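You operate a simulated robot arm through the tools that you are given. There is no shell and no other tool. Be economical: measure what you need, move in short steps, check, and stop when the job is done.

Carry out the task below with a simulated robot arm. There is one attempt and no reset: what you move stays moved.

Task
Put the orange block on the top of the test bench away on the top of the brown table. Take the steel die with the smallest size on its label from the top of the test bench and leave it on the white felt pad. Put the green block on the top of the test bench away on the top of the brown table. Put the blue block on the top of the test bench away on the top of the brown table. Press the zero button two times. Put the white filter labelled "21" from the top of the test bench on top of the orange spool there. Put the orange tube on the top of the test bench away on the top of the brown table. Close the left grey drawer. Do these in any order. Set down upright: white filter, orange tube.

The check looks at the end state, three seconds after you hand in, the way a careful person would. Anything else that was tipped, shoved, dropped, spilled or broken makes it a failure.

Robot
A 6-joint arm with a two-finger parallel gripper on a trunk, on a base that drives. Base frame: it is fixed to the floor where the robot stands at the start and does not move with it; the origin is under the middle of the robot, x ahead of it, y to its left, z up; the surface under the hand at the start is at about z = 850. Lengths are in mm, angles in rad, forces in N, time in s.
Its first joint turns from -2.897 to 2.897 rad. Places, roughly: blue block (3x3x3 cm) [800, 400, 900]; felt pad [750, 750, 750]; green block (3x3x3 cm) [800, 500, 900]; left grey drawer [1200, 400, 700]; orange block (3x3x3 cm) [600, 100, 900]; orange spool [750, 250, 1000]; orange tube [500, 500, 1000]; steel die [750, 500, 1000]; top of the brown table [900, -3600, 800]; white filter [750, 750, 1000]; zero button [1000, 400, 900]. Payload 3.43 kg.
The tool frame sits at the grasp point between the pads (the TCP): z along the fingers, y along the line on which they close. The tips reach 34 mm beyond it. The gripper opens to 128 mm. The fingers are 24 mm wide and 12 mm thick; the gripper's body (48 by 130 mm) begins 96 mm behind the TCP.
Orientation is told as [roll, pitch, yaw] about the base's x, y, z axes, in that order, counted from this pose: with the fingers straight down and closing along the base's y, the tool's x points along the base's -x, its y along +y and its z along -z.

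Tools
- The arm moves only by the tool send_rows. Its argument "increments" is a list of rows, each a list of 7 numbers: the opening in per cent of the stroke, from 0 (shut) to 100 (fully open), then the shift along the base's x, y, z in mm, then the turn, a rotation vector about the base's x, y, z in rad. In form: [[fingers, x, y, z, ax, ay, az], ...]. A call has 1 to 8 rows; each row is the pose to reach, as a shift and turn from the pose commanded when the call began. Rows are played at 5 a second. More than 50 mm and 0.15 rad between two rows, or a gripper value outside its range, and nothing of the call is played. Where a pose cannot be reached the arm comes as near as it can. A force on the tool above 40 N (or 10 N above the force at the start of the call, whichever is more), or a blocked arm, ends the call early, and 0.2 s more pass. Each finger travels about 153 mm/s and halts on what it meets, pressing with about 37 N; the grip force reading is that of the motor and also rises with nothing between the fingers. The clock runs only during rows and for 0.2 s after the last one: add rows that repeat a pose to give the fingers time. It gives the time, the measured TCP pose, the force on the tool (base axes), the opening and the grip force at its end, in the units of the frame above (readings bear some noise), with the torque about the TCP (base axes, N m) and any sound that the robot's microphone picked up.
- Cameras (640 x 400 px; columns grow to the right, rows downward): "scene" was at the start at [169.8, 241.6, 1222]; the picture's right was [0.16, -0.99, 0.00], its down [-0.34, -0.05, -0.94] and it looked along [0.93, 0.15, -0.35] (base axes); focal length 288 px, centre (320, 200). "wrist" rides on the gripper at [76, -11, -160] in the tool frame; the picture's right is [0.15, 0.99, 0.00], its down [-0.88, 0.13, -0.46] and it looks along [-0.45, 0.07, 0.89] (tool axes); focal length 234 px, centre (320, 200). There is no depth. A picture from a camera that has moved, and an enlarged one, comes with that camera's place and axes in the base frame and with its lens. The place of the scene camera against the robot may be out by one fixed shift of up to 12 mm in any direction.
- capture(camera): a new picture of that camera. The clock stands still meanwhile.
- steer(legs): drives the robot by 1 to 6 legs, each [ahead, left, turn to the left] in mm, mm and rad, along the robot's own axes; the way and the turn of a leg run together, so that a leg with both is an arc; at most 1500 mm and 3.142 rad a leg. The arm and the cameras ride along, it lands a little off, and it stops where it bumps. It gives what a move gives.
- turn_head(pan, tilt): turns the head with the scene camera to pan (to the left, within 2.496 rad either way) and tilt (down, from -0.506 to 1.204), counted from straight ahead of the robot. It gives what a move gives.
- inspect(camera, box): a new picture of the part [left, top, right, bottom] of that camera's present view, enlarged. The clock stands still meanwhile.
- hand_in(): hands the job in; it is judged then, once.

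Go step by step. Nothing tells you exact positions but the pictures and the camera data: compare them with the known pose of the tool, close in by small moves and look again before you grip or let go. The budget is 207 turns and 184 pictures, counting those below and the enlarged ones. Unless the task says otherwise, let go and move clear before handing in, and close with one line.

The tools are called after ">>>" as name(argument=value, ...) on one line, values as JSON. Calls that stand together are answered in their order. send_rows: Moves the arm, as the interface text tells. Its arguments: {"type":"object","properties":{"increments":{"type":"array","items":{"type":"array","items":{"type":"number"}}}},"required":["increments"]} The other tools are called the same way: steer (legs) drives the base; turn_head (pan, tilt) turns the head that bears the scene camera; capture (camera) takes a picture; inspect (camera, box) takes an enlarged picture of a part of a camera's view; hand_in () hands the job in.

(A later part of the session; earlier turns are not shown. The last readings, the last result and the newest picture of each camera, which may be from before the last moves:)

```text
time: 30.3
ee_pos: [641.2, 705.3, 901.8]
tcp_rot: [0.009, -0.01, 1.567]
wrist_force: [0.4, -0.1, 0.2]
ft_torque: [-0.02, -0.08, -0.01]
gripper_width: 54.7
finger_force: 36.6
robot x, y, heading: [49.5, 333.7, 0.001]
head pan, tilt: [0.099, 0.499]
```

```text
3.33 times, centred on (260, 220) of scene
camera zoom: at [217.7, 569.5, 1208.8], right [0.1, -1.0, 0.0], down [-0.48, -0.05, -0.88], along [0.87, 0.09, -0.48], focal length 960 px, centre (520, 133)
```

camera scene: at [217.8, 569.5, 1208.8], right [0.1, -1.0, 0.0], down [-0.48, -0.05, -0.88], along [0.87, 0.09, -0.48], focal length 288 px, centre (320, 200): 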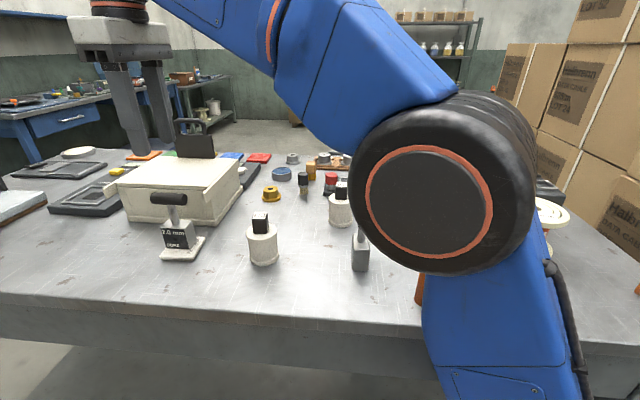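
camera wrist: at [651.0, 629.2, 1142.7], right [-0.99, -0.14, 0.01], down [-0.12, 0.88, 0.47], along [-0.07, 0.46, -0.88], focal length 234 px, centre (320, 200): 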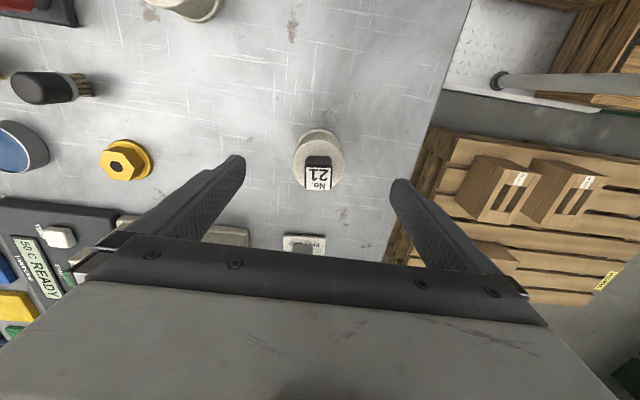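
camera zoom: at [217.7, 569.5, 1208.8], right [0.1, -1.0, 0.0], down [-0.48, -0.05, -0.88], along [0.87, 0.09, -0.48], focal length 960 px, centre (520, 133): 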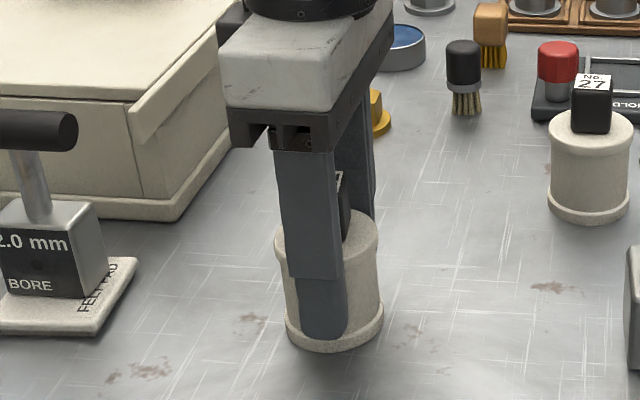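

Gripped at 54.7 mm. Lift and carry toward the spool near (716, 212), stopping short to look.

>>> send_rows(increments=[[30, 0, 0, 15, 0, 0, 0], [30, 0, 0, 60, 0, 0, 0], [30, 0, 0, 105, 0, 0, 0], [30, 0, 0, 150, 0, 0, 0], [30, 0, 0, 190, 0, 0, 0], [30, 8, -48, 190, 0, 0, 0], [30, 16, -96, 190, 0, 0, 0], [30, 23, -144, 190, 0, 0, 0]])

>>> send_rows(increments=[[30, 6, -44, 0, 0, 0, 0], [30, 12, -88, 0, 0, 0, 0], [30, 18, -132, 0, 0, 0, 0], [30, 24, -176, 0, 0, 0, 0], [30, 30, -220, 0, 0, 0, 0], [30, 36, -264, 0, 0, 0, 0], [30, 42, -308, 0, 0, 0, 0], [30, 48, -350, 0, 0, 0, 0]])

>>> capture(camera="wrist")

>>> capture(camera="scene")

```text
time: 32.1
ee_pos: [663.1, 561.9, 1091.9]
tcp_rot: [0.01, -0.008, 1.572]
wrist_force: [1.0, 0.1, -1.5]
ft_torque: [-0.05, 0.04, 0.03]
gripper_width: 54.7
finger_force: 37.1
robot x, y, heading: [50.9, 337.5, -0.004]
head pan, tilt: [0.099, 0.499]
```

```text
time: 33.9
ee_pos: [711.4, 212.1, 1090.5]
tcp_rot: [0.007, -0.011, 1.569]
wrist_force: [0.0, 0.0, -0.1]
ft_torque: [-0.02, -0.02, 0.02]
gripper_width: 54.7
finger_force: 36.9
robot x, y, heading: [47.3, 333.5, -0.002]
head pan, tilt: [0.099, 0.499]
```

```text
139 pictures are left
camera wrist: at [723.8, 135.5, 1251.1], right [-0.99, -0.15, 0.01], down [-0.13, 0.88, 0.47], along [-0.07, 0.46, -0.89], focal length 234 px, centre (320, 200)
```

wrist: 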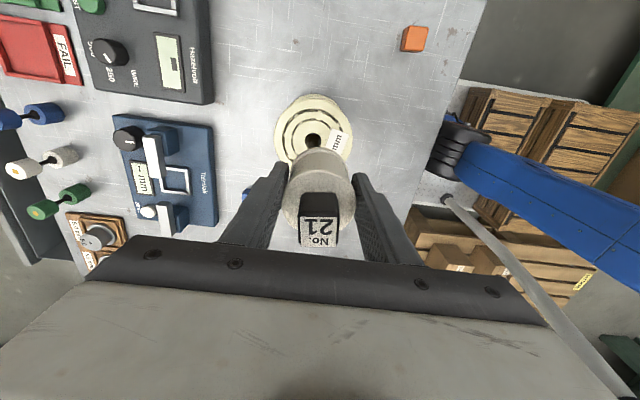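

```text
138 pictures are left
camera scene: at [217.6, 569.5, 1208.8], right [0.1, -1.0, 0.0], down [-0.48, -0.05, -0.88], along [0.87, 0.09, -0.48], focal length 288 px, centre (320, 200)
```

scene: 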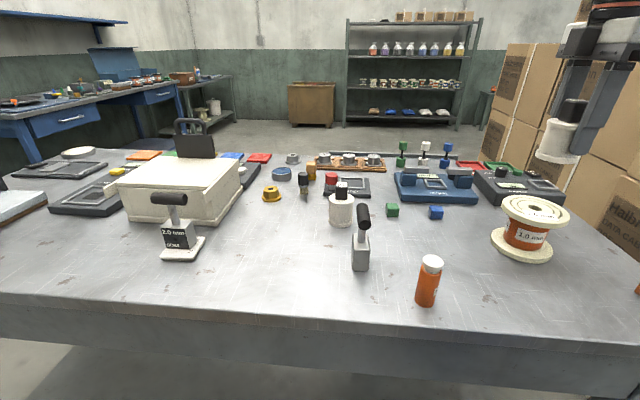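

Spool hole at about (719, 211). Centre on it and descend near.

>>> send_rows(increments=[[30, 8, -1, -25, 0, 0, 0], [30, 8, -1, -50, 0, 0, 0], [30, 8, -1, -75, 0, 0, 0], [30, 8, -1, -82, 0, 0, 0], [30, 8, -1, -82, 0, 0, 0]])

>>> capture(camera="wrist")

>>> inspect(camera="scene", box=[480, 120, 600, 270])

```text
time: 35.1
ee_pos: [720.6, 211.8, 1009.2]
tcp_rot: [0.009, -0.011, 1.57]
wrist_force: [-0.3, -0.4, -0.9]
ft_torque: [0.0, 0.01, -0.02]
gripper_width: 54.5
finger_force: 37.0
robot x, y, heading: [47.5, 335.8, 0.002]
head pan, tilt: [0.099, 0.499]
```

```text
137 pictures are left
camera wrist: at [732.3, 135.2, 1169.4], right [-0.99, -0.14, 0.01], down [-0.12, 0.88, 0.47], along [-0.07, 0.46, -0.88], focal length 234 px, centre (320, 200)
```

wrist: 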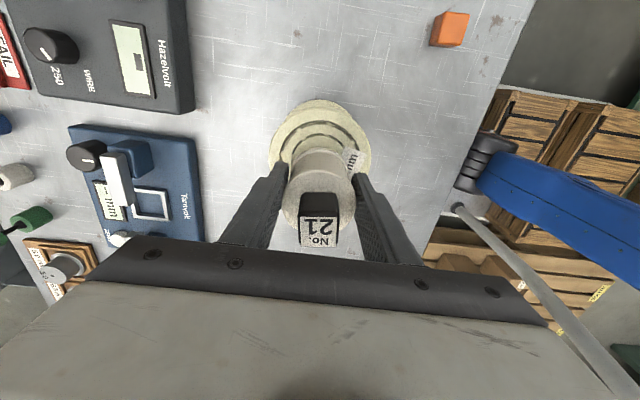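

```text
2.67 times, centred on (540, 195) of scene
camera zoom: at [217.8, 569.4, 1208.8], right [0.1, -1.0, 0.0], down [-0.48, -0.05, -0.88], along [0.87, 0.09, -0.48], focal length 768 px, centre (-267, 213)
```

zoom: 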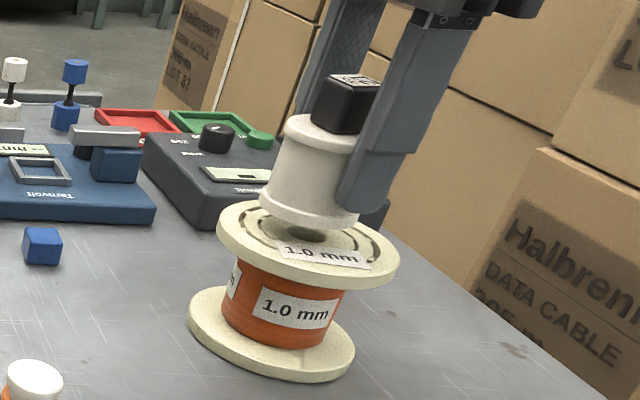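

Nearly centred; shift 4 mm in −y and lower in small steps until contact.

>>> send_rows(increments=[[30, 1, -4, -8, 0, 0, 0], [30, 1, -4, -14, 0, 0, 0], [30, 1, -4, -18, 0, 0, 0], [30, 1, -4, -22, 0, 0, 0], [30, 1, -4, -22, 0, 0, 0]])

>>> inspect(camera="scene", box=[480, 120, 600, 270])

```text
time: 36.3
ee_pos: [719.9, 208.7, 988.8]
tcp_rot: [0.006, -0.01, 1.57]
wrist_force: [8.5, -2.9, 29.7]
ft_torque: [0.11, -0.97, -0.2]
gripper_width: 54.5
finger_force: 37.4
robot x, y, heading: [50.1, 333.2, 0.005]
head pan, tilt: [0.099, 0.499]
```

```text
2.67 times, centred on (540, 195) of scene
camera zoom: at [217.3, 569.4, 1208.9], right [0.1, -1.0, 0.0], down [-0.48, -0.05, -0.88], along [0.87, 0.09, -0.48], focal length 768 px, centre (-267, 213)
```

zoom: 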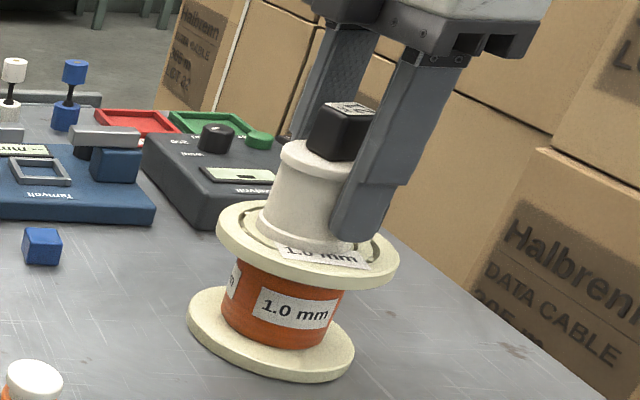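

Contact made and it sits well inside the flange. Ease off, release, and rise.

>>> send_rows(increments=[[30, 0, 0, 2, 0, 0, 0], [40, 0, 0, 2, 0, 0, 0], [60, 0, 0, 2, 0, 0, 0], [75, 0, 0, 2, 0, 0, 0], [80, 0, 0, 2, 0, 0, 0], [80, 0, 0, 45, 0, 0, 0], [80, 0, 0, 90, 0, 0, 0], [80, 0, 0, 130, 0, 0, 0]])

>>> capture(camera="wrist")

>>> inspect(camera="scene", box=[480, 120, 600, 270])

```text
time: 38.1
ee_pos: [720.9, 207.4, 1116.8]
tcp_rot: [0.011, -0.011, 1.568]
wrist_force: [-0.2, -0.6, 0.2]
ft_torque: [-0.03, 0.01, -0.01]
gripper_width: 102.4
finger_force: 0.0
robot x, y, heading: [47.9, 330.2, 0.001]
head pan, tilt: [0.099, 0.499]
```

```text
134 pictures are left
camera wrist: at [733.2, 131.0, 1276.4], right [-0.99, -0.14, 0.01], down [-0.12, 0.88, 0.47], along [-0.07, 0.46, -0.88], focal length 234 px, centre (320, 200)
```

wrist: 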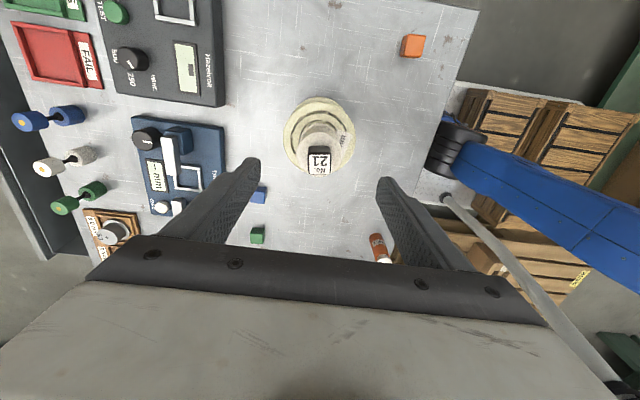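

```text
2.67 times, centred on (540, 195) of scene
camera zoom: at [217.7, 569.4, 1208.8], right [0.1, -1.0, 0.0], down [-0.48, -0.05, -0.88], along [0.87, 0.09, -0.48], focal length 768 px, centre (-267, 213)
```

zoom: 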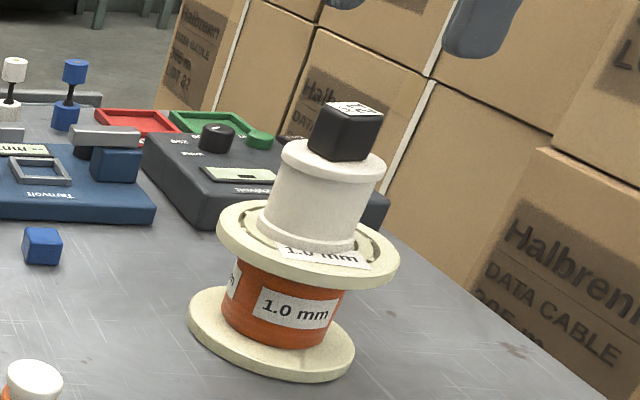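

The filter sits on the spool. Now the ZERO button: enlarge it.

>>> inspect(camera="wrist", box=[110, 100, 250, 240])

>>> inspect(camera="scene", box=[380, 140, 500, 220])

```text
2.86 times, centred on (180, 170) of wrist
camera zoom: at [733.2, 131.0, 1276.4], right [-0.99, -0.14, 0.01], down [-0.12, 0.88, 0.47], along [-0.07, 0.46, -0.88], focal length 669 px, centre (720, 286)
```

zoom: 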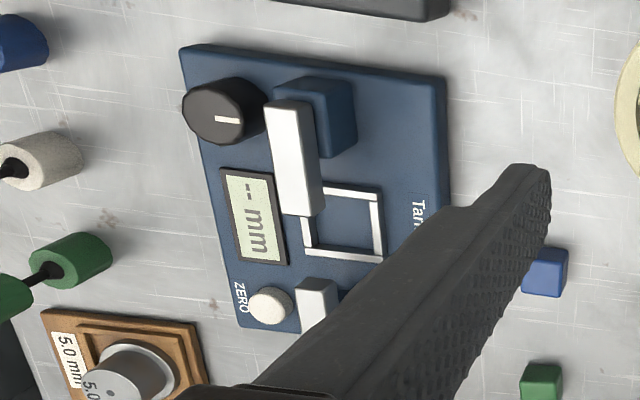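

```text
5.00 times, centred on (440, 180) of scene
camera zoom: at [217.7, 569.4, 1208.8], right [0.1, -1.0, 0.0], down [-0.48, -0.05, -0.88], along [0.87, 0.09, -0.48], focal length 1440 px, centre (-280, 300)
```

zoom: 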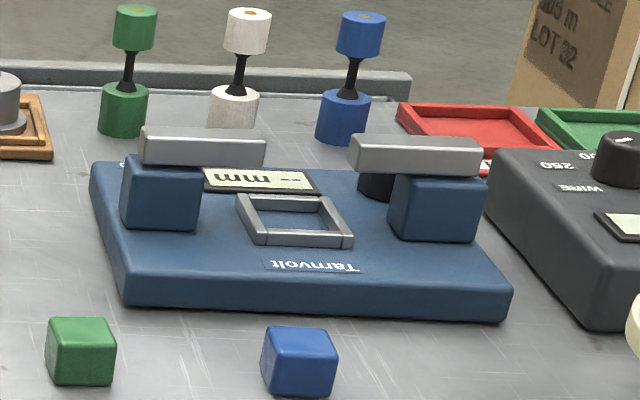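

Button at about (996, 391, 888), ~40 mm behind the jaw bar. I'll close the fingers and approach from above.

>>> send_rows(increments=[[60, 0, 46, 0, 0, 0, 0], [30, 0, 92, 0, 0, 0, 0], [0, 0, 138, -20, 0, 0, 0], [0, 0, 184, -50, 0, 0, 0], [0, 40, 184, -76, 0, 0, 0], [0, 80, 184, -90, 0, 0, 0], [0, 125, 184, -110, 0, 0, 0], [0, 170, 184, -120, 0, 0, 0]])

>>> send_rows(increments=[[0, 45, 0, 0, 0, 0, 0], [0, 80, 0, 0, 0, 0, 0], [0, 105, 0, 0, 0, 0, 0], [0, 105, 0, 0, 0, 0, 0]])

>>> capture(camera="wrist")

>>> inspect(camera="scene", box=[360, 80, 520, 220])

```text
refused: row 3 steps farther than a row can; nothing moved
```

```text
time: 39.1
ee_pos: [826.5, 207.1, 1116.4]
tcp_rot: [0.01, -0.011, 1.57]
wrist_force: [0.9, 0.7, 0.1]
ft_torque: [-0.01, -0.03, 0.01]
gripper_width: 0.1
finger_force: 33.6
robot x, y, heading: [47.5, 334.4, -0.001]
head pan, tilt: [0.099, 0.499]
```

```text
130 pictures are left
camera wrist: at [838.3, 130.2, 1276.6], right [-0.99, -0.14, 0.01], down [-0.12, 0.88, 0.47], along [-0.07, 0.46, -0.88], focal length 234 px, centre (320, 200)
```

wrist: 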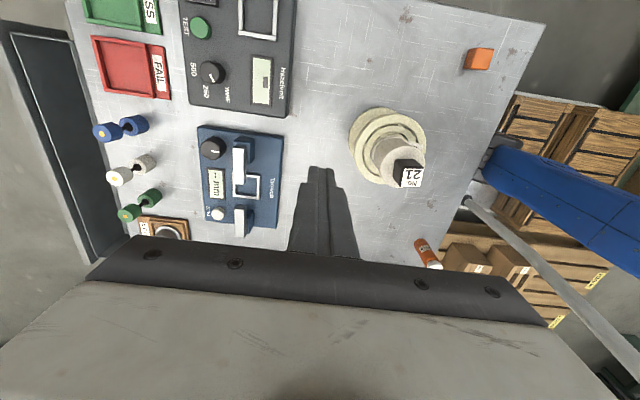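

```text
2.86 times, centred on (440, 150) of scene
camera zoom: at [217.7, 569.4, 1208.8], right [0.1, -1.0, 0.0], down [-0.48, -0.05, -0.88], along [0.87, 0.09, -0.48], focal length 823 px, centre (-23, 343)
```

zoom: 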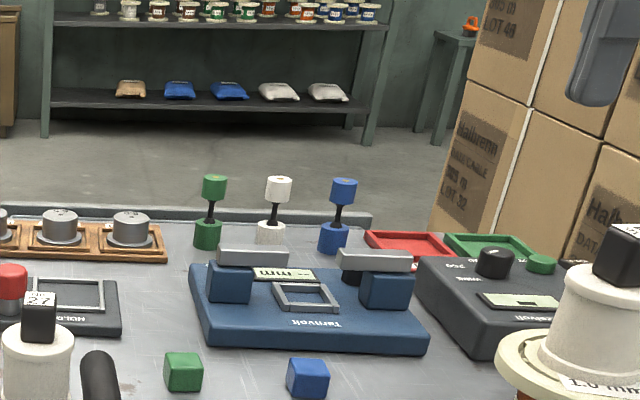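

Only the second call ran (safe). The button remeasures at (998, 391). Also the open drawer is visible at the bench's far edge. Continue to above the button.

>>> send_rows(increments=[[0, 0, 45, 0, 0, 0, 0], [0, 0, 90, -20, 0, 0, 0], [0, 0, 135, -40, 0, 0, 0], [0, 0, 184, -50, 0, 0, 0], [0, 40, 184, -75, 0, 0, 0], [0, 85, 184, -95, 0, 0, 0], [0, 130, 184, -110, 0, 0, 0], [0, 171, 184, -125, 0, 0, 0]])

>>> capture(camera="wrist")

>>> inspect(camera="scene", box=[360, 80, 520, 220])

```text
time: 40.9
ee_pos: [995.7, 390.6, 995.7]
tcp_rot: [0.007, -0.011, 1.569]
wrist_force: [-0.6, 0.6, -0.4]
ft_torque: [0.0, -0.06, 0.04]
gripper_width: 0.2
finger_force: 32.9
robot x, y, heading: [50.4, 330.6, 0.001]
head pan, tilt: [0.099, 0.499]
```

```text
128 pictures are left
camera wrist: at [1007.5, 313.7, 1154.5], right [-0.99, -0.14, 0.01], down [-0.13, 0.88, 0.47], along [-0.07, 0.46, -0.89], focal length 234 px, centre (320, 200)
```

wrist: 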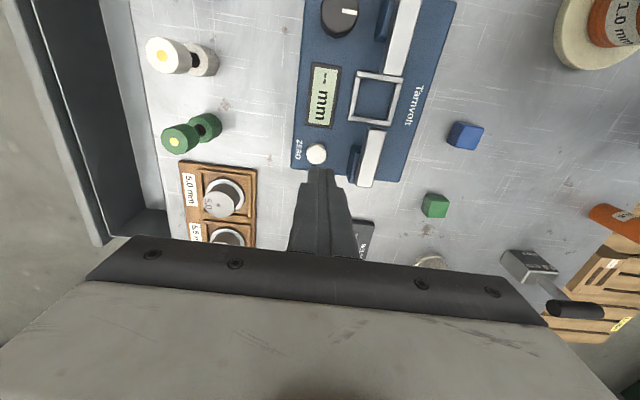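

```text
2.86 times, centred on (440, 150) of scene
camera zoom: at [217.2, 569.4, 1208.9], right [0.1, -1.0, 0.0], down [-0.48, -0.05, -0.88], along [0.87, 0.09, -0.48], focal length 823 px, centre (-23, 343)
```

zoom: 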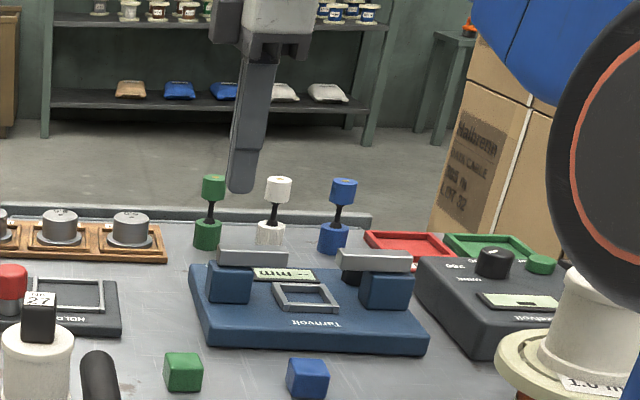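

Button at (999, 392). Descend over it in steps.

>>> send_rows(increments=[[0, 2, 1, -25, 0, 0, 0], [0, 3, 1, -45, 0, 0, 0], [0, 3, 1, -52, 0, 0, 0], [0, 3, 1, -52, 0, 0, 0]])

>>> inspect(camera="wrist", box=[220, 60, 420, 260])

>>> inspect(camera="scene", box=[380, 120, 500, 220])

```text
time: 41.9
ee_pos: [1000.6, 392.4, 941.1]
tcp_rot: [0.008, -0.01, 1.571]
wrist_force: [-0.8, 0.1, 0.7]
ft_torque: [0.01, -0.01, 0.0]
gripper_width: 0.0
finger_force: 33.0
robot x, y, heading: [51.4, 330.6, 0.003]
head pan, tilt: [0.099, 0.499]
```

```text
2.00 times, centred on (320, 160) of wrist
camera zoom: at [1011.5, 315.6, 1100.5], right [-0.99, -0.14, 0.01], down [-0.12, 0.88, 0.47], along [-0.07, 0.46, -0.89], focal length 468 px, centre (320, 280)
```

zoom: 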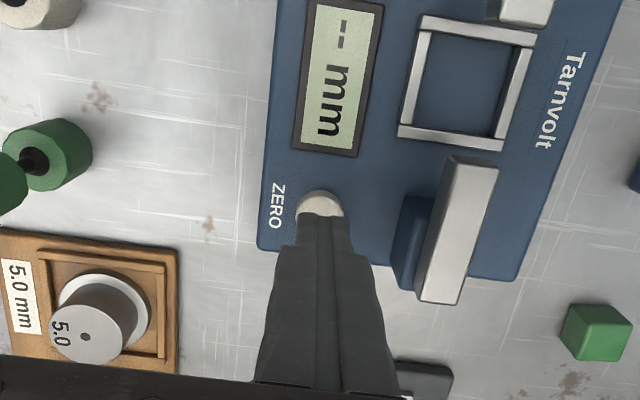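

```text
4.00 times, centred on (440, 170) of scene
camera zoom: at [217.8, 569.4, 1208.8], right [0.1, -1.0, 0.0], down [-0.48, -0.05, -0.88], along [0.87, 0.09, -0.48], focal length 1152 px, centre (-160, 320)
```

zoom: 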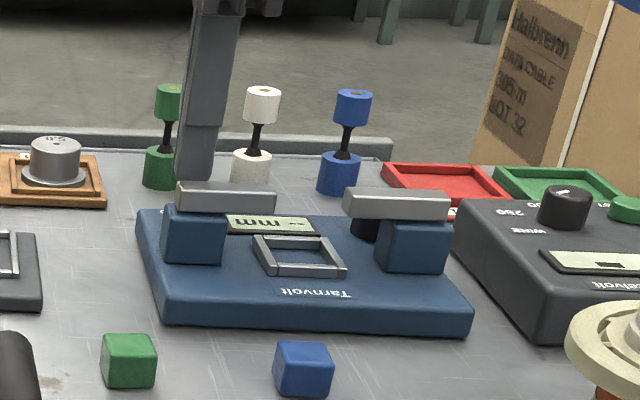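

Fingertips are over the button, clear of the jaw. Press gently in small steps.

>>> send_rows(increments=[[0, 0, 0, -5, 0, 0, 0], [0, 0, 0, -9, 0, 0, 0], [0, 0, 0, -12, 0, 0, 0]])

```text
time: 42.7
ee_pos: [999.9, 393.3, 928.5]
tcp_rot: [0.011, -0.011, 1.57]
wrist_force: [-0.2, 0.3, 0.3]
ft_torque: [-0.02, 0.01, -0.02]
gripper_width: 0.0
finger_force: 32.6
robot x, y, heading: [45.3, 332.9, -0.001]
head pan, tilt: [0.099, 0.499]
```

>>> send_rows(increments=[[0, 0, 0, -3, 0, 0, 0], [0, 0, 0, -5, 0, 0, 0], [0, 0, 0, -7, 0, 0, 0]])

>>> inspect(camera="wrist", box=[220, 60, 420, 260])

```text
time: 43.5
ee_pos: [998.8, 393.0, 923.3]
tcp_rot: [0.009, -0.01, 1.57]
wrist_force: [-0.4, -0.8, -0.4]
ft_torque: [0.0, 0.01, -0.02]
gripper_width: 0.0
finger_force: 32.8
robot x, y, heading: [51.7, 335.5, -0.001]
head pan, tilt: [0.099, 0.499]
```

```text
2.00 times, centred on (320, 160) of wrist
camera zoom: at [1012.0, 316.2, 1082.3], right [-0.99, -0.14, 0.01], down [-0.12, 0.88, 0.47], along [-0.07, 0.46, -0.89], focal length 468 px, centre (320, 280)
```

zoom: 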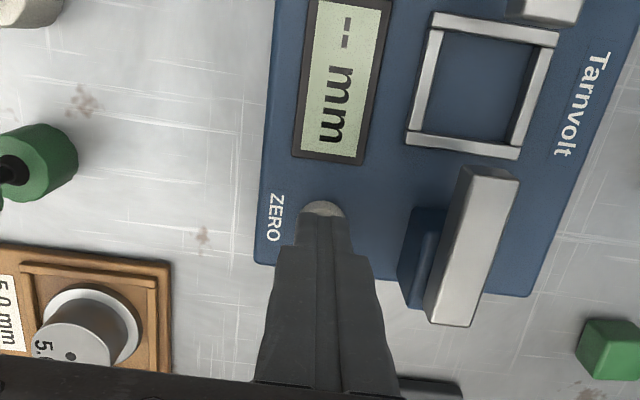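

>>> send_rows(increments=[[0, 0, 0, -2, 0, 0, 0], [0, 0, 0, -4, 0, 0, 0], [0, 0, 0, -5, 0, 0, 0]])

```text
time: 44.3
ee_pos: [998.7, 393.7, 917.4]
tcp_rot: [0.01, -0.011, 1.569]
wrist_force: [-0.6, -0.4, 1.9]
ft_torque: [0.03, 0.0, -0.02]
gripper_width: 0.0
finger_force: 32.4
robot x, y, heading: [47.6, 335.9, 0.002]
head pan, tilt: [0.099, 0.499]
```

>>> send_rows(increments=[[0, 0, 0, -1, 0, 0, 0], [0, 0, 0, -2, 0, 0, 0], [0, 0, 0, -3, 0, 0, 0]])

>>> inspect(camera="wrist", box=[220, 60, 420, 260])

```text
time: 45.1
ee_pos: [999.4, 392.8, 914.4]
tcp_rot: [0.008, -0.01, 1.571]
wrist_force: [-0.3, 0.5, 2.9]
ft_torque: [0.0, 0.04, 0.02]
gripper_width: 0.0
finger_force: 33.5
robot x, y, heading: [46.6, 334.5, -0.007]
head pan, tilt: [0.099, 0.499]
heard: click
```

```text
2.00 times, centred on (320, 160) of wrist
camera zoom: at [1011.4, 316.1, 1074.2], right [-0.99, -0.14, 0.01], down [-0.12, 0.88, 0.47], along [-0.07, 0.46, -0.88], focal length 468 px, centre (320, 280)
```

zoom: 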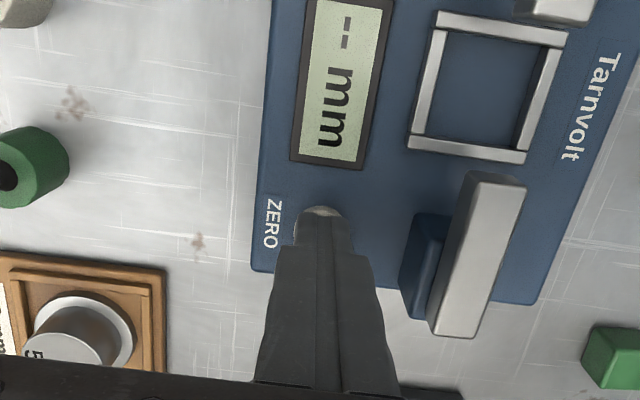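

Click heard: one press. Now rise fully off, then press once more to the same depth.

>>> send_rows(increments=[[0, 0, 0, 6, 0, 0, 0], [0, 0, 0, 15, 0, 0, 0], [0, 0, 0, 15, 0, 0, 0]])

>>> send_rows(increments=[[0, 0, 0, -5, 0, 0, 0], [0, 0, 0, -9, 0, 0, 0], [0, 0, 0, -12, 0, 0, 0], [0, 0, 0, -14, 0, 0, 0], [0, 0, 0, -15, 0, 0, 0]])

```text
time: 45.9
ee_pos: [999.0, 392.5, 928.2]
tcp_rot: [0.009, -0.012, 1.569]
wrist_force: [0.4, -0.6, 0.1]
ft_torque: [0.0, 0.02, 0.05]
gripper_width: 0.1
finger_force: 32.8
robot x, y, heading: [47.5, 333.5, 0.001]
head pan, tilt: [0.099, 0.499]
```

```text
time: 47.1
ee_pos: [998.6, 394.8, 914.7]
tcp_rot: [0.008, -0.01, 1.568]
wrist_force: [-0.4, -1.4, 2.8]
ft_torque: [0.0, -0.01, 0.03]
gripper_width: 0.3
finger_force: 33.4
robot x, y, heading: [44.6, 336.4, -0.002]
head pan, tilt: [0.099, 0.499]
heard: click
```

Two clicks, so zero was pressed twice. Now rise and go for the orange block near (606, 72), turning the hand back to yaw 0.

>>> send_rows(increments=[[0, 0, 0, 40, 0, 0, 0], [0, 0, 0, 80, 0, 0, 0], [0, -40, 0, 110, 0, 0, 0], [0, -85, 0, 130, 0, 0, 0], [0, -130, 0, 150, 0, 0, 0], [0, -175, 0, 165, 0, 0, -0.1], [0, -220, 0, 180, 0, 0, -0.25], [0, -260, -5, 195, 0, 0, -0.4]])

>>> send_rows(increments=[[0, -20, -40, 0, 0, 0, -0.15], [0, -40, -80, 0, 0, 0, -0.3], [0, -60, -120, 0, 0, 0, -0.45], [20, -80, -160, 0, 0, 0, -0.6], [40, -100, -200, 0, 0, 0, -0.75], [60, -120, -240, 0, 0, 0, -0.9], [60, -135, -280, 0, 0, 0, -1.05], [60, -145, -310, 0, 0, 0, -1.17]])

>>> capture(camera="wrist")

>>> capture(camera="scene")

```text
time: 48.9
ee_pos: [736.3, 388.0, 1107.0]
tcp_rot: [0.011, -0.009, 1.167]
wrist_force: [0.6, 0.3, -0.9]
ft_torque: [-0.02, 0.08, -0.03]
gripper_width: 0.1
finger_force: 32.7
robot x, y, heading: [50.8, 333.3, 0.003]
head pan, tilt: [0.099, 0.499]
```

```text
time: 50.7
ee_pos: [596.1, 76.7, 1110.3]
tcp_rot: [0.009, -0.01, -0.002]
wrist_force: [-0.1, 0.1, 0.6]
ft_torque: [-0.01, -0.02, -0.05]
gripper_width: 77.0
finger_force: 0.0
robot x, y, heading: [50.2, 333.3, -0.0]
head pan, tilt: [0.099, 0.499]
```

```text
122 pictures are left
camera wrist: at [518.3, 64.8, 1269.6], right [-0.14, 0.99, 0.01], down [0.88, 0.12, 0.47], along [0.46, 0.07, -0.89], focal length 234 px, centre (320, 200)
```

wrist: 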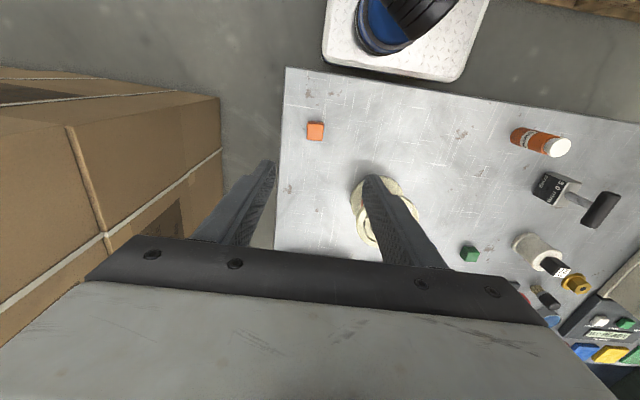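

```text
121 pictures are left
camera scene: at [217.6, 569.5, 1208.8], right [0.1, -1.0, 0.0], down [-0.48, -0.05, -0.88], along [0.87, 0.09, -0.48], focal length 288 px, centre (320, 200)
```

scene: 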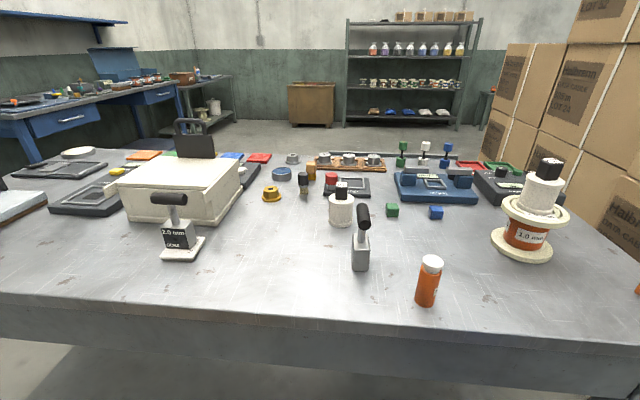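

Block is at (595, 70). Descend above it and check its orientation.

>>> send_rows(increments=[[60, -1, -7, -40, 0, 0, 0], [60, -1, -7, -80, 0, 0, 0], [60, -1, -7, -120, 0, 0, 0], [60, -1, -7, -160, 0, 0, 0], [60, -1, -7, -160, 0, 0, 0]])

>>> inspect(camera="wrist", box=[240, 60, 400, 220])

```text
time: 51.9
ee_pos: [596.8, 69.6, 949.3]
tcp_rot: [0.008, -0.01, -0.002]
wrist_force: [-0.6, -0.9, 0.2]
ft_torque: [0.01, 0.0, 0.01]
gripper_width: 77.0
finger_force: 0.1
robot x, y, heading: [50.3, 336.3, 0.002]
head pan, tilt: [0.099, 0.499]
```

```text
2.50 times, centred on (320, 140) of wrist
camera zoom: at [517.8, 58.3, 1108.8], right [-0.15, 0.99, 0.01], down [0.88, 0.13, 0.47], along [0.46, 0.07, -0.89], focal length 585 px, centre (320, 350)
```

zoom: 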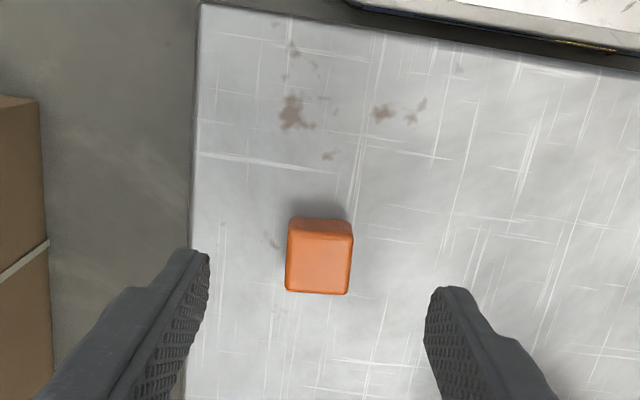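

Aligned. Descend with tips just above the bench and grip.

>>> send_rows(increments=[[60, 0, 0, -30, 0, 0, 0], [60, 0, 0, -50, 0, 0, 0], [60, 0, 0, -58, 0, 0, 0], [60, 0, 0, -58, 0, 0, 0], [20, 0, 0, -58, 0, 0, 0], [10, 0, 0, -58, 0, 0, 0], [10, 0, 0, -58, 0, 0, 0], [10, 0, 0, -58, 0, 0, 0]])

>>> inspect(camera="wrist", box=[240, 60, 400, 220])

```text
time: 53.7
ee_pos: [593.6, 70.2, 890.6]
tcp_rot: [0.009, -0.012, -0.001]
wrist_force: [-0.1, 0.2, -0.4]
ft_torque: [-0.02, -0.02, 0.02]
gripper_width: 26.6
finger_force: 37.4
robot x, y, heading: [48.0, 332.7, 0.002]
head pan, tilt: [0.099, 0.499]
```

```text
2.50 times, centred on (320, 140) of wrist
camera zoom: at [516.1, 59.2, 1050.3], right [-0.15, 0.99, 0.01], down [0.88, 0.12, 0.47], along [0.46, 0.07, -0.89], focal length 585 px, centre (320, 350)
```

zoom: 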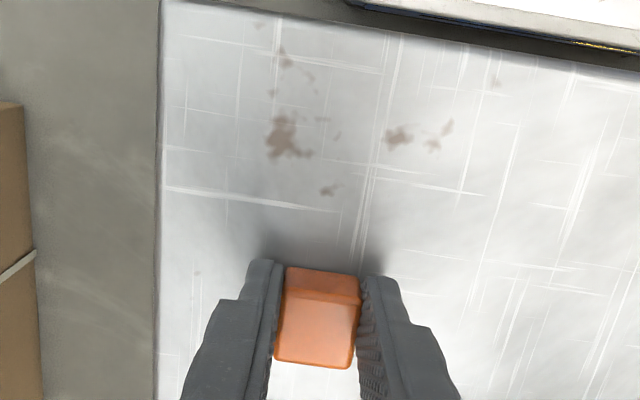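

Gripped. Lift and tuck in, then drive right toward the brown table.

>>> send_rows(increments=[[10, 0, 0, 15, 0, 0, 0], [10, 0, 0, 60, 0, 0, 0], [10, 0, 0, 105, 0, 0, 0], [10, 0, 0, 150, 0, 0, 0], [10, -30, 30, 170, 0, 0, 0], [10, -60, 65, 170, 0, 0, 0], [10, -90, 100, 170, 0, 0, 0], [10, -120, 135, 170, 0, 0, 0]])

>>> steer(legs=[[-30, 0, 0], [0, -1400, 0], [0, -1400, 0]])

>>> turn_head(pan=-0.5, tilt=0.4)

>>> capture(camera="scene")

```text
time: 55.5
ee_pos: [473.2, 207.1, 1060.5]
tcp_rot: [0.01, -0.008, -0.002]
wrist_force: [0.8, 0.2, -0.3]
ft_torque: [-0.02, 0.02, 0.04]
gripper_width: 26.6
finger_force: 36.6
robot x, y, heading: [50.9, 332.8, -0.002]
head pan, tilt: [0.099, 0.499]
```

```text
time: 69.5
ee_pos: [401.1, -2611.4, 1060.9]
tcp_rot: [0.009, -0.01, -0.023]
wrist_force: [-0.4, 0.1, 0.3]
ft_torque: [0.01, 0.03, -0.05]
gripper_width: 26.6
finger_force: 36.7
robot x, y, heading: [-17.0, -2474.9, -0.017]
head pan, tilt: [0.099, 0.499]
```

```text
time: 70.5
ee_pos: [402.7, -2612.7, 1060.8]
tcp_rot: [0.009, -0.012, -0.023]
wrist_force: [-0.7, -0.1, -0.3]
ft_torque: [0.0, 0.02, -0.02]
gripper_width: 26.6
finger_force: 36.5
robot x, y, heading: [-20.8, -2478.9, -0.021]
head pan, tilt: [-0.499, 0.4]
```

```text
118 pictures are left
camera scene: at [144.2, -2296.6, 1218.0], right [-0.5, -0.87, 0.0], down [-0.34, 0.19, -0.92], along [0.8, -0.46, -0.39], focal length 288 px, centre (320, 200)
```

scene: 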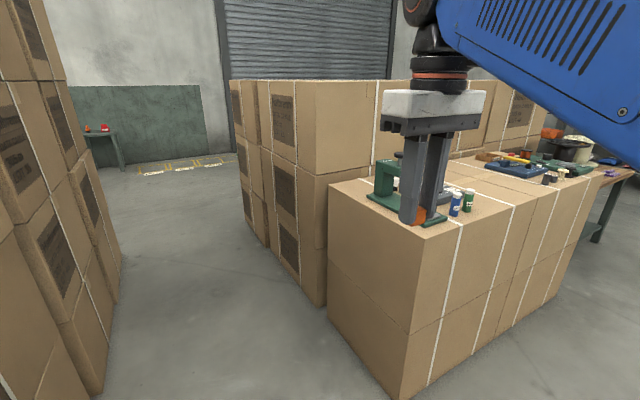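

What stands at about (900, −3600) is a waist-high brown thing with items on top; I'll drive further and look at it squarely.

>>> steer(legs=[[0, -900, 0.02]])

>>> turn_head(pan=0.0, tilt=0.45)

>>> capture(camera="scene")

>>> capture(camera="wrist")

```text
time: 75.3
ee_pos: [399.7, -3502.4, 1059.3]
tcp_rot: [0.009, -0.011, 0.007]
wrist_force: [-0.3, 0.9, -0.1]
ft_torque: [-0.02, 0.0, 0.01]
gripper_width: 26.5
finger_force: 37.0
robot x, y, heading: [-24.0, -3377.9, 0.007]
head pan, tilt: [-0.499, 0.4]
```

```text
time: 76.2
ee_pos: [400.4, -3501.3, 1061.1]
tcp_rot: [0.009, -0.009, 0.008]
wrist_force: [0.7, -0.3, -0.9]
ft_torque: [0.03, 0.0, 0.0]
gripper_width: 26.6
finger_force: 37.2
robot x, y, heading: [-28.3, -3377.5, 0.009]
head pan, tilt: [0.0, 0.45]
```

```text
117 pictures are left
camera scene: at [142.6, -3149.7, 1213.3], right [0.01, -1.0, 0.0], down [-0.44, 0.0, -0.9], along [0.9, 0.01, -0.44], focal length 288 px, centre (320, 200)
```

scene: 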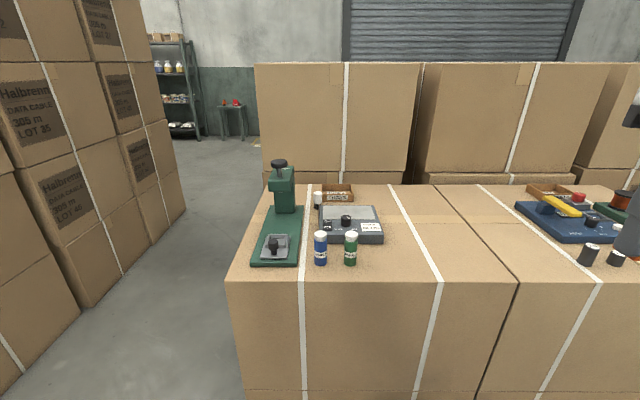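

```text
116 pictures are left
camera wrist: at [322.5, -3514.1, 1220.4], right [-0.15, 0.99, 0.01], down [0.88, 0.13, 0.47], along [0.46, 0.08, -0.89], focal length 234 px, centre (320, 200)
```

wrist: 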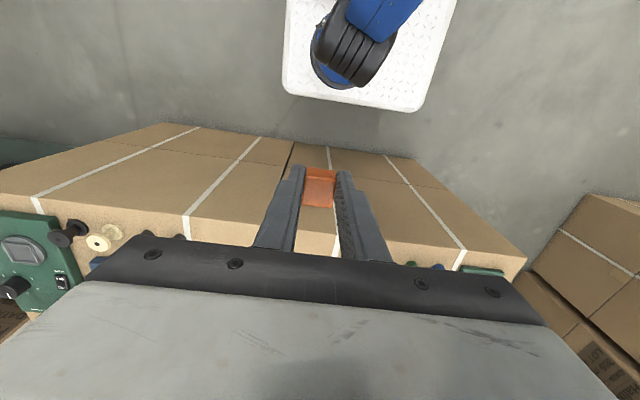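

This box-like brown table is the target; its near middle is free. I'll carry the orange block to about (780, −3480).

>>> send_rows(increments=[[10, 48, 3, 0, 0, 0, 0], [10, 96, 6, 0, 0, 0, 0], [10, 144, 9, 0, 0, 0, 0], [10, 192, 12, 0, 0, 0, 0], [10, 240, 15, 0, 0, 0, 0], [10, 288, 18, 0, 0, 0, 0], [10, 336, 20, 0, 0, 0, 0], [10, 380, 22, -10, 0, 0, 0]])

>>> send_rows(increments=[[10, 0, 0, -40, 0, 0, 0], [10, 0, 0, -80, 0, 0, 0], [10, 0, 0, -120, 0, 0, 0], [10, 0, 0, -150, 0, 0, 0], [10, 0, 0, -150, 0, 0, 0]])

>>> capture(camera="scene")

>>> capture(camera="wrist")

```text
time: 78.0
ee_pos: [779.5, -3479.7, 1054.8]
tcp_rot: [0.009, -0.01, 0.007]
wrist_force: [-0.6, 0.0, 0.7]
ft_torque: [-0.02, -0.09, 0.0]
gripper_width: 26.3
finger_force: 37.5
robot x, y, heading: [-26.0, -3377.7, 0.008]
head pan, tilt: [0.0, 0.45]
```

```text
time: 79.2
ee_pos: [779.2, -3480.8, 900.3]
tcp_rot: [0.01, -0.011, 0.006]
wrist_force: [0.1, -0.2, -0.7]
ft_torque: [-0.01, -0.03, 0.0]
gripper_width: 26.3
finger_force: 37.1
robot x, y, heading: [-22.7, -3379.0, 0.008]
head pan, tilt: [0.0, 0.45]
```

```text
115 pictures are left
camera scene: at [142.6, -3149.6, 1213.3], right [0.01, -1.0, 0.0], down [-0.44, 0.0, -0.9], along [0.9, 0.01, -0.44], focal length 288 px, centre (320, 200)
```

scene: 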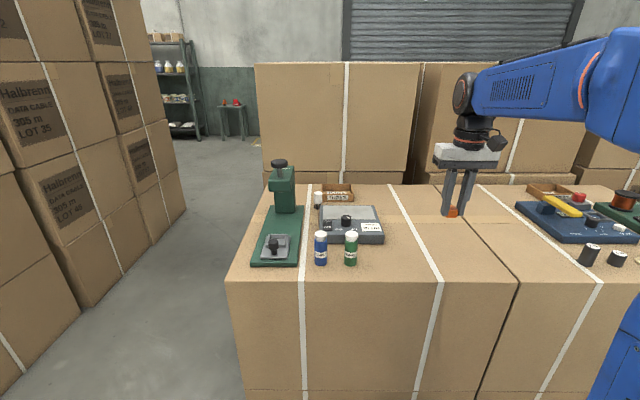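

```text
114 pictures are left
camera wrist: at [702.0, -3492.4, 1058.8], right [-0.15, 0.99, 0.01], down [0.88, 0.13, 0.47], along [0.46, 0.08, -0.89], focal length 234 px, centre (320, 200)
```

wrist: 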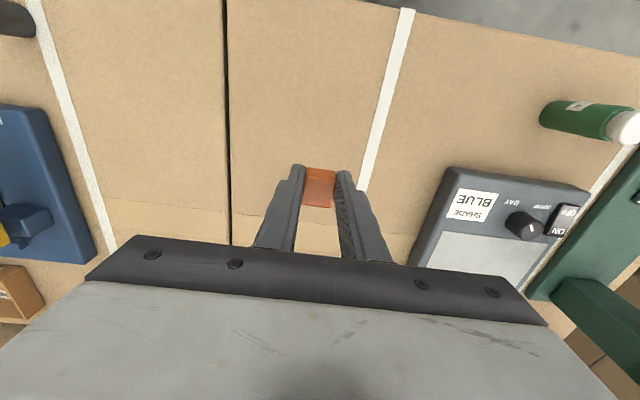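

Spot is clear. Lower slowly until contact.

>>> send_rows(increments=[[10, 0, 0, -20, 0, 0, 0], [10, 0, 0, -35, 0, 0, 0], [10, 0, 0, -45, 0, 0, 0], [10, 0, 0, -50, 0, 0, 0], [10, 0, 0, -54, 0, 0, 0], [10, 0, 0, -57, 0, 0, 0]])

```text
time: 80.6
ee_pos: [779.6, -3479.6, 843.8]
tcp_rot: [0.01, -0.011, 0.007]
wrist_force: [0.2, -0.3, -0.1]
ft_torque: [0.02, 0.0, -0.01]
gripper_width: 26.5
finger_force: 36.7
robot x, y, heading: [-24.2, -3377.3, 0.012]
head pan, tilt: [0.0, 0.45]
```

>>> send_rows(increments=[[10, 0, 0, -3, 0, 0, 0], [10, 0, 0, -6, 0, 0, 0], [10, 0, 0, -9, 0, 0, 0], [10, 0, 0, -12, 0, 0, 0]])

>>> inspect(camera="scene", box=[400, 140, 520, 260])

```text
time: 81.6
ee_pos: [781.1, -3479.5, 831.3]
tcp_rot: [0.008, -0.012, 0.006]
wrist_force: [-0.3, 0.0, 0.5]
ft_torque: [-0.05, -0.02, -0.01]
gripper_width: 26.6
finger_force: 36.9
robot x, y, heading: [-27.1, -3379.4, 0.008]
head pan, tilt: [0.0, 0.45]
```

```text
3.33 times, centred on (460, 200) of scene
camera zoom: at [142.6, -3149.6, 1213.3], right [0.01, -1.0, 0.0], down [-0.44, 0.0, -0.9], along [0.9, 0.01, -0.44], focal length 960 px, centre (-147, 200)
```

zoom: 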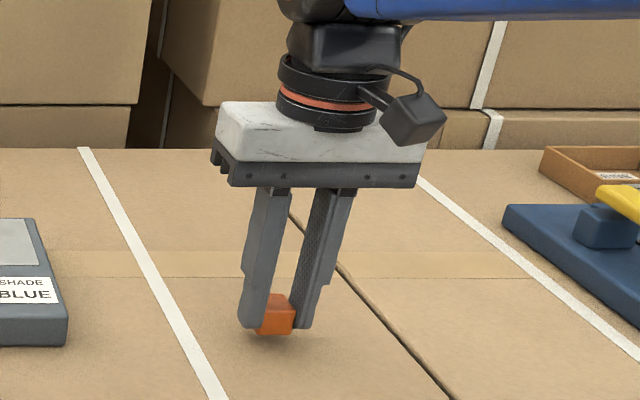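

>>> send_rows(increments=[[10, 0, 0, -4, 0, 0, 0], [10, 0, 0, -8, 0, 0, 0], [10, 0, 0, -11, 0, 0, 0], [10, 0, 0, -14, 0, 0, 0], [10, 0, 0, -17, 0, 0, 0], [10, 0, 0, -20, 0, 0, 0]])

>>> inspect(camera="scene", box=[400, 140, 520, 260])

```text
time: 83.2
ee_pos: [780.0, -3480.2, 813.2]
tcp_rot: [0.009, -0.017, 0.006]
wrist_force: [-0.3, -0.3, 8.7]
ft_torque: [-0.1, 0.03, -0.03]
gripper_width: 26.4
finger_force: 37.4
robot x, y, heading: [-23.2, -3377.3, 0.01]
head pan, tilt: [0.0, 0.45]
stopped in row 6: the force on the tool passed its limit at 41 N (the readings are from after the stop); the commanded pose is now the measured one
```

```text
3.33 times, centred on (460, 200) of scene
camera zoom: at [142.3, -3149.6, 1213.3], right [0.01, -1.0, 0.0], down [-0.44, 0.0, -0.9], along [0.9, 0.01, -0.44], focal length 960 px, centre (-147, 200)
```

zoom: 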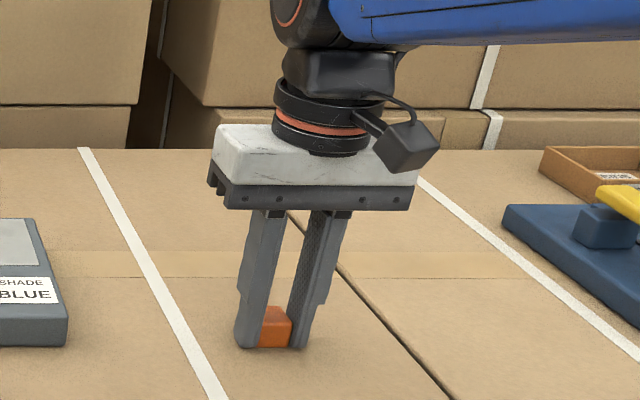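

Contact: the tabletop is at about z = 775. Release and rise.

>>> send_rows(increments=[[15, 0, 0, 1, 0, 0, 0], [30, 0, 0, 2, 0, 0, 0], [45, 0, 0, 2, 0, 0, 0], [50, 0, 0, 2, 0, 0, 0], [50, 0, 0, 45, 0, 0, 0], [50, 0, 0, 95, 0, 0, 0], [50, 0, 0, 145, 0, 0, 0], [50, 0, 0, 195, 0, 0, 0]])

>>> send_rows(increments=[[50, -48, -3, 10, 0, 0, 0], [50, -96, -6, 20, 0, 0, 0], [50, -144, -9, 40, 0, 0, 0], [50, -192, -12, 60, 0, 0, 0], [50, -240, -15, 60, 0, 0, 0], [50, -288, -18, 60, 0, 0, 0], [50, -336, -20, 60, 0, 0, 0], [50, -380, -22, 60, 0, 0, 0]])

>>> capture(camera="scene")

```text
time: 85.0
ee_pos: [777.5, -3481.4, 1009.4]
tcp_rot: [0.009, -0.012, 0.005]
wrist_force: [-0.2, -0.1, -0.1]
ft_torque: [0.02, 0.01, 0.02]
gripper_width: 64.3
finger_force: 0.1
robot x, y, heading: [-27.5, -3380.4, 0.01]
head pan, tilt: [0.0, 0.45]
```

```text
refused: row 3 steps farther than a row can; nothing moved
```

```text
111 pictures are left
camera scene: at [142.8, -3149.7, 1213.3], right [0.01, -1.0, 0.0], down [-0.44, 0.0, -0.9], along [0.9, 0.01, -0.44], focal length 288 px, centre (320, 200)
```

scene: 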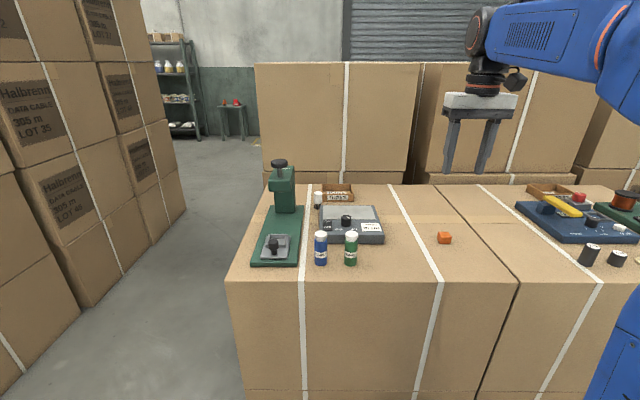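

Orange block is placed. I'll tuck the arm, then go round via the gap to the bench's far side for the drawer.

>>> send_rows(increments=[[50, -45, 0, 10, 0, 0, 0], [50, -90, 0, 20, 0, 0, 0], [50, -135, 0, 30, 0, 0, 0], [50, -180, 10, 40, 0, 0, 0], [50, -225, 25, 50, 0, 0, 0], [50, -270, 40, 55, 0, 0, 0], [50, -315, 50, 55, 0, 0, 0], [50, -360, 60, 55, 0, 0, 0]])

>>> steer(legs=[[0, 1020, -0.01]])

>>> turn_head(pan=0.0, tilt=0.35)

>>> capture(camera="scene")

```text
time: 86.8
ee_pos: [421.2, -3419.6, 1061.3]
tcp_rot: [0.009, -0.014, 0.006]
wrist_force: [0.8, 0.0, 0.0]
ft_torque: [0.04, 0.05, -0.01]
gripper_width: 64.0
finger_force: 0.0
robot x, y, heading: [-27.7, -3378.9, 0.007]
head pan, tilt: [0.0, 0.45]
```

```text
time: 92.1
ee_pos: [412.0, -2399.6, 1062.2]
tcp_rot: [0.007, -0.013, 0.009]
wrist_force: [-0.5, -0.9, 0.7]
ft_torque: [0.04, -0.02, 0.04]
gripper_width: 64.1
finger_force: 0.1
robot x, y, heading: [-35.6, -2357.3, 0.014]
head pan, tilt: [0.0, 0.45]
```

```text
time: 92.7
ee_pos: [412.1, -2398.8, 1062.9]
tcp_rot: [0.01, -0.014, 0.009]
wrist_force: [0.3, 0.1, -0.4]
ft_torque: [0.02, -0.02, 0.01]
gripper_width: 64.1
finger_force: 0.0
robot x, y, heading: [-35.9, -2358.8, 0.014]
head pan, tilt: [0.0, 0.351]
```

```text
110 pictures are left
camera scene: at [133.6, -2129.5, 1222.5], right [0.01, -1.0, 0.0], down [-0.34, 0.0, -0.94], along [0.94, 0.01, -0.34], focal length 288 px, centre (320, 200)
```

scene: 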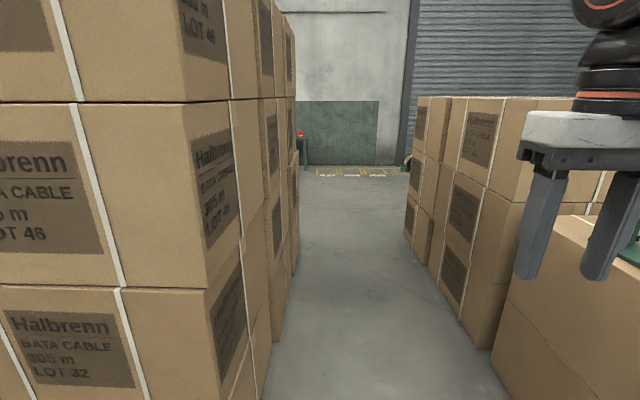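

The corridor (y −1900…−2930) is wide. Drive through it past the box wall's end at x≈2000.

>>> steer(legs=[[1400, -60, -0.014], [1350, 0, 0]])

>>> turn_head(pan=1.6, tilt=0.35)

>>> capture(camera="scene")

```text
time: 106.1
ee_pos: [3164.6, -2511.1, 1062.2]
tcp_rot: [0.011, -0.014, -0.046]
wrist_force: [0.0, -0.1, -0.6]
ft_torque: [-0.03, 0.01, 0.01]
gripper_width: 63.8
finger_force: 0.1
robot x, y, heading: [2717.6, -2445.4, -0.046]
head pan, tilt: [0.0, 0.351]
```

```text
time: 107.8
ee_pos: [3164.7, -2510.7, 1063.2]
tcp_rot: [0.01, -0.014, -0.044]
wrist_force: [-0.3, -0.3, 0.2]
ft_torque: [0.0, 0.01, 0.0]
gripper_width: 63.8
finger_force: 0.2
robot x, y, heading: [2720.4, -2445.7, -0.046]
head pan, tilt: [1.6, 0.351]
```

```text
109 pictures are left
camera scene: at [2809.8, -2128.7, 1222.5], right [1.0, -0.02, 0.0], down [-0.01, -0.34, -0.94], along [0.01, 0.94, -0.34], focal length 288 px, centre (320, 200)
```

scene: 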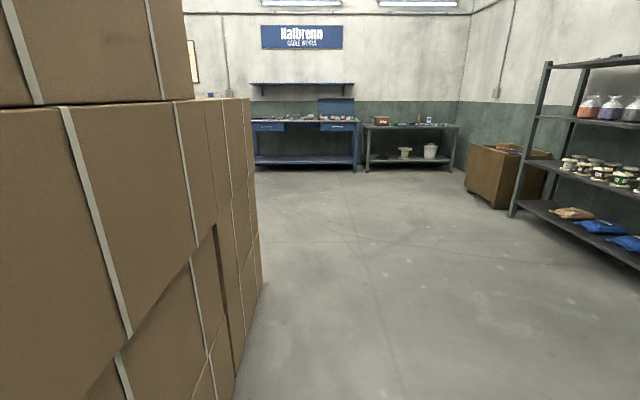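

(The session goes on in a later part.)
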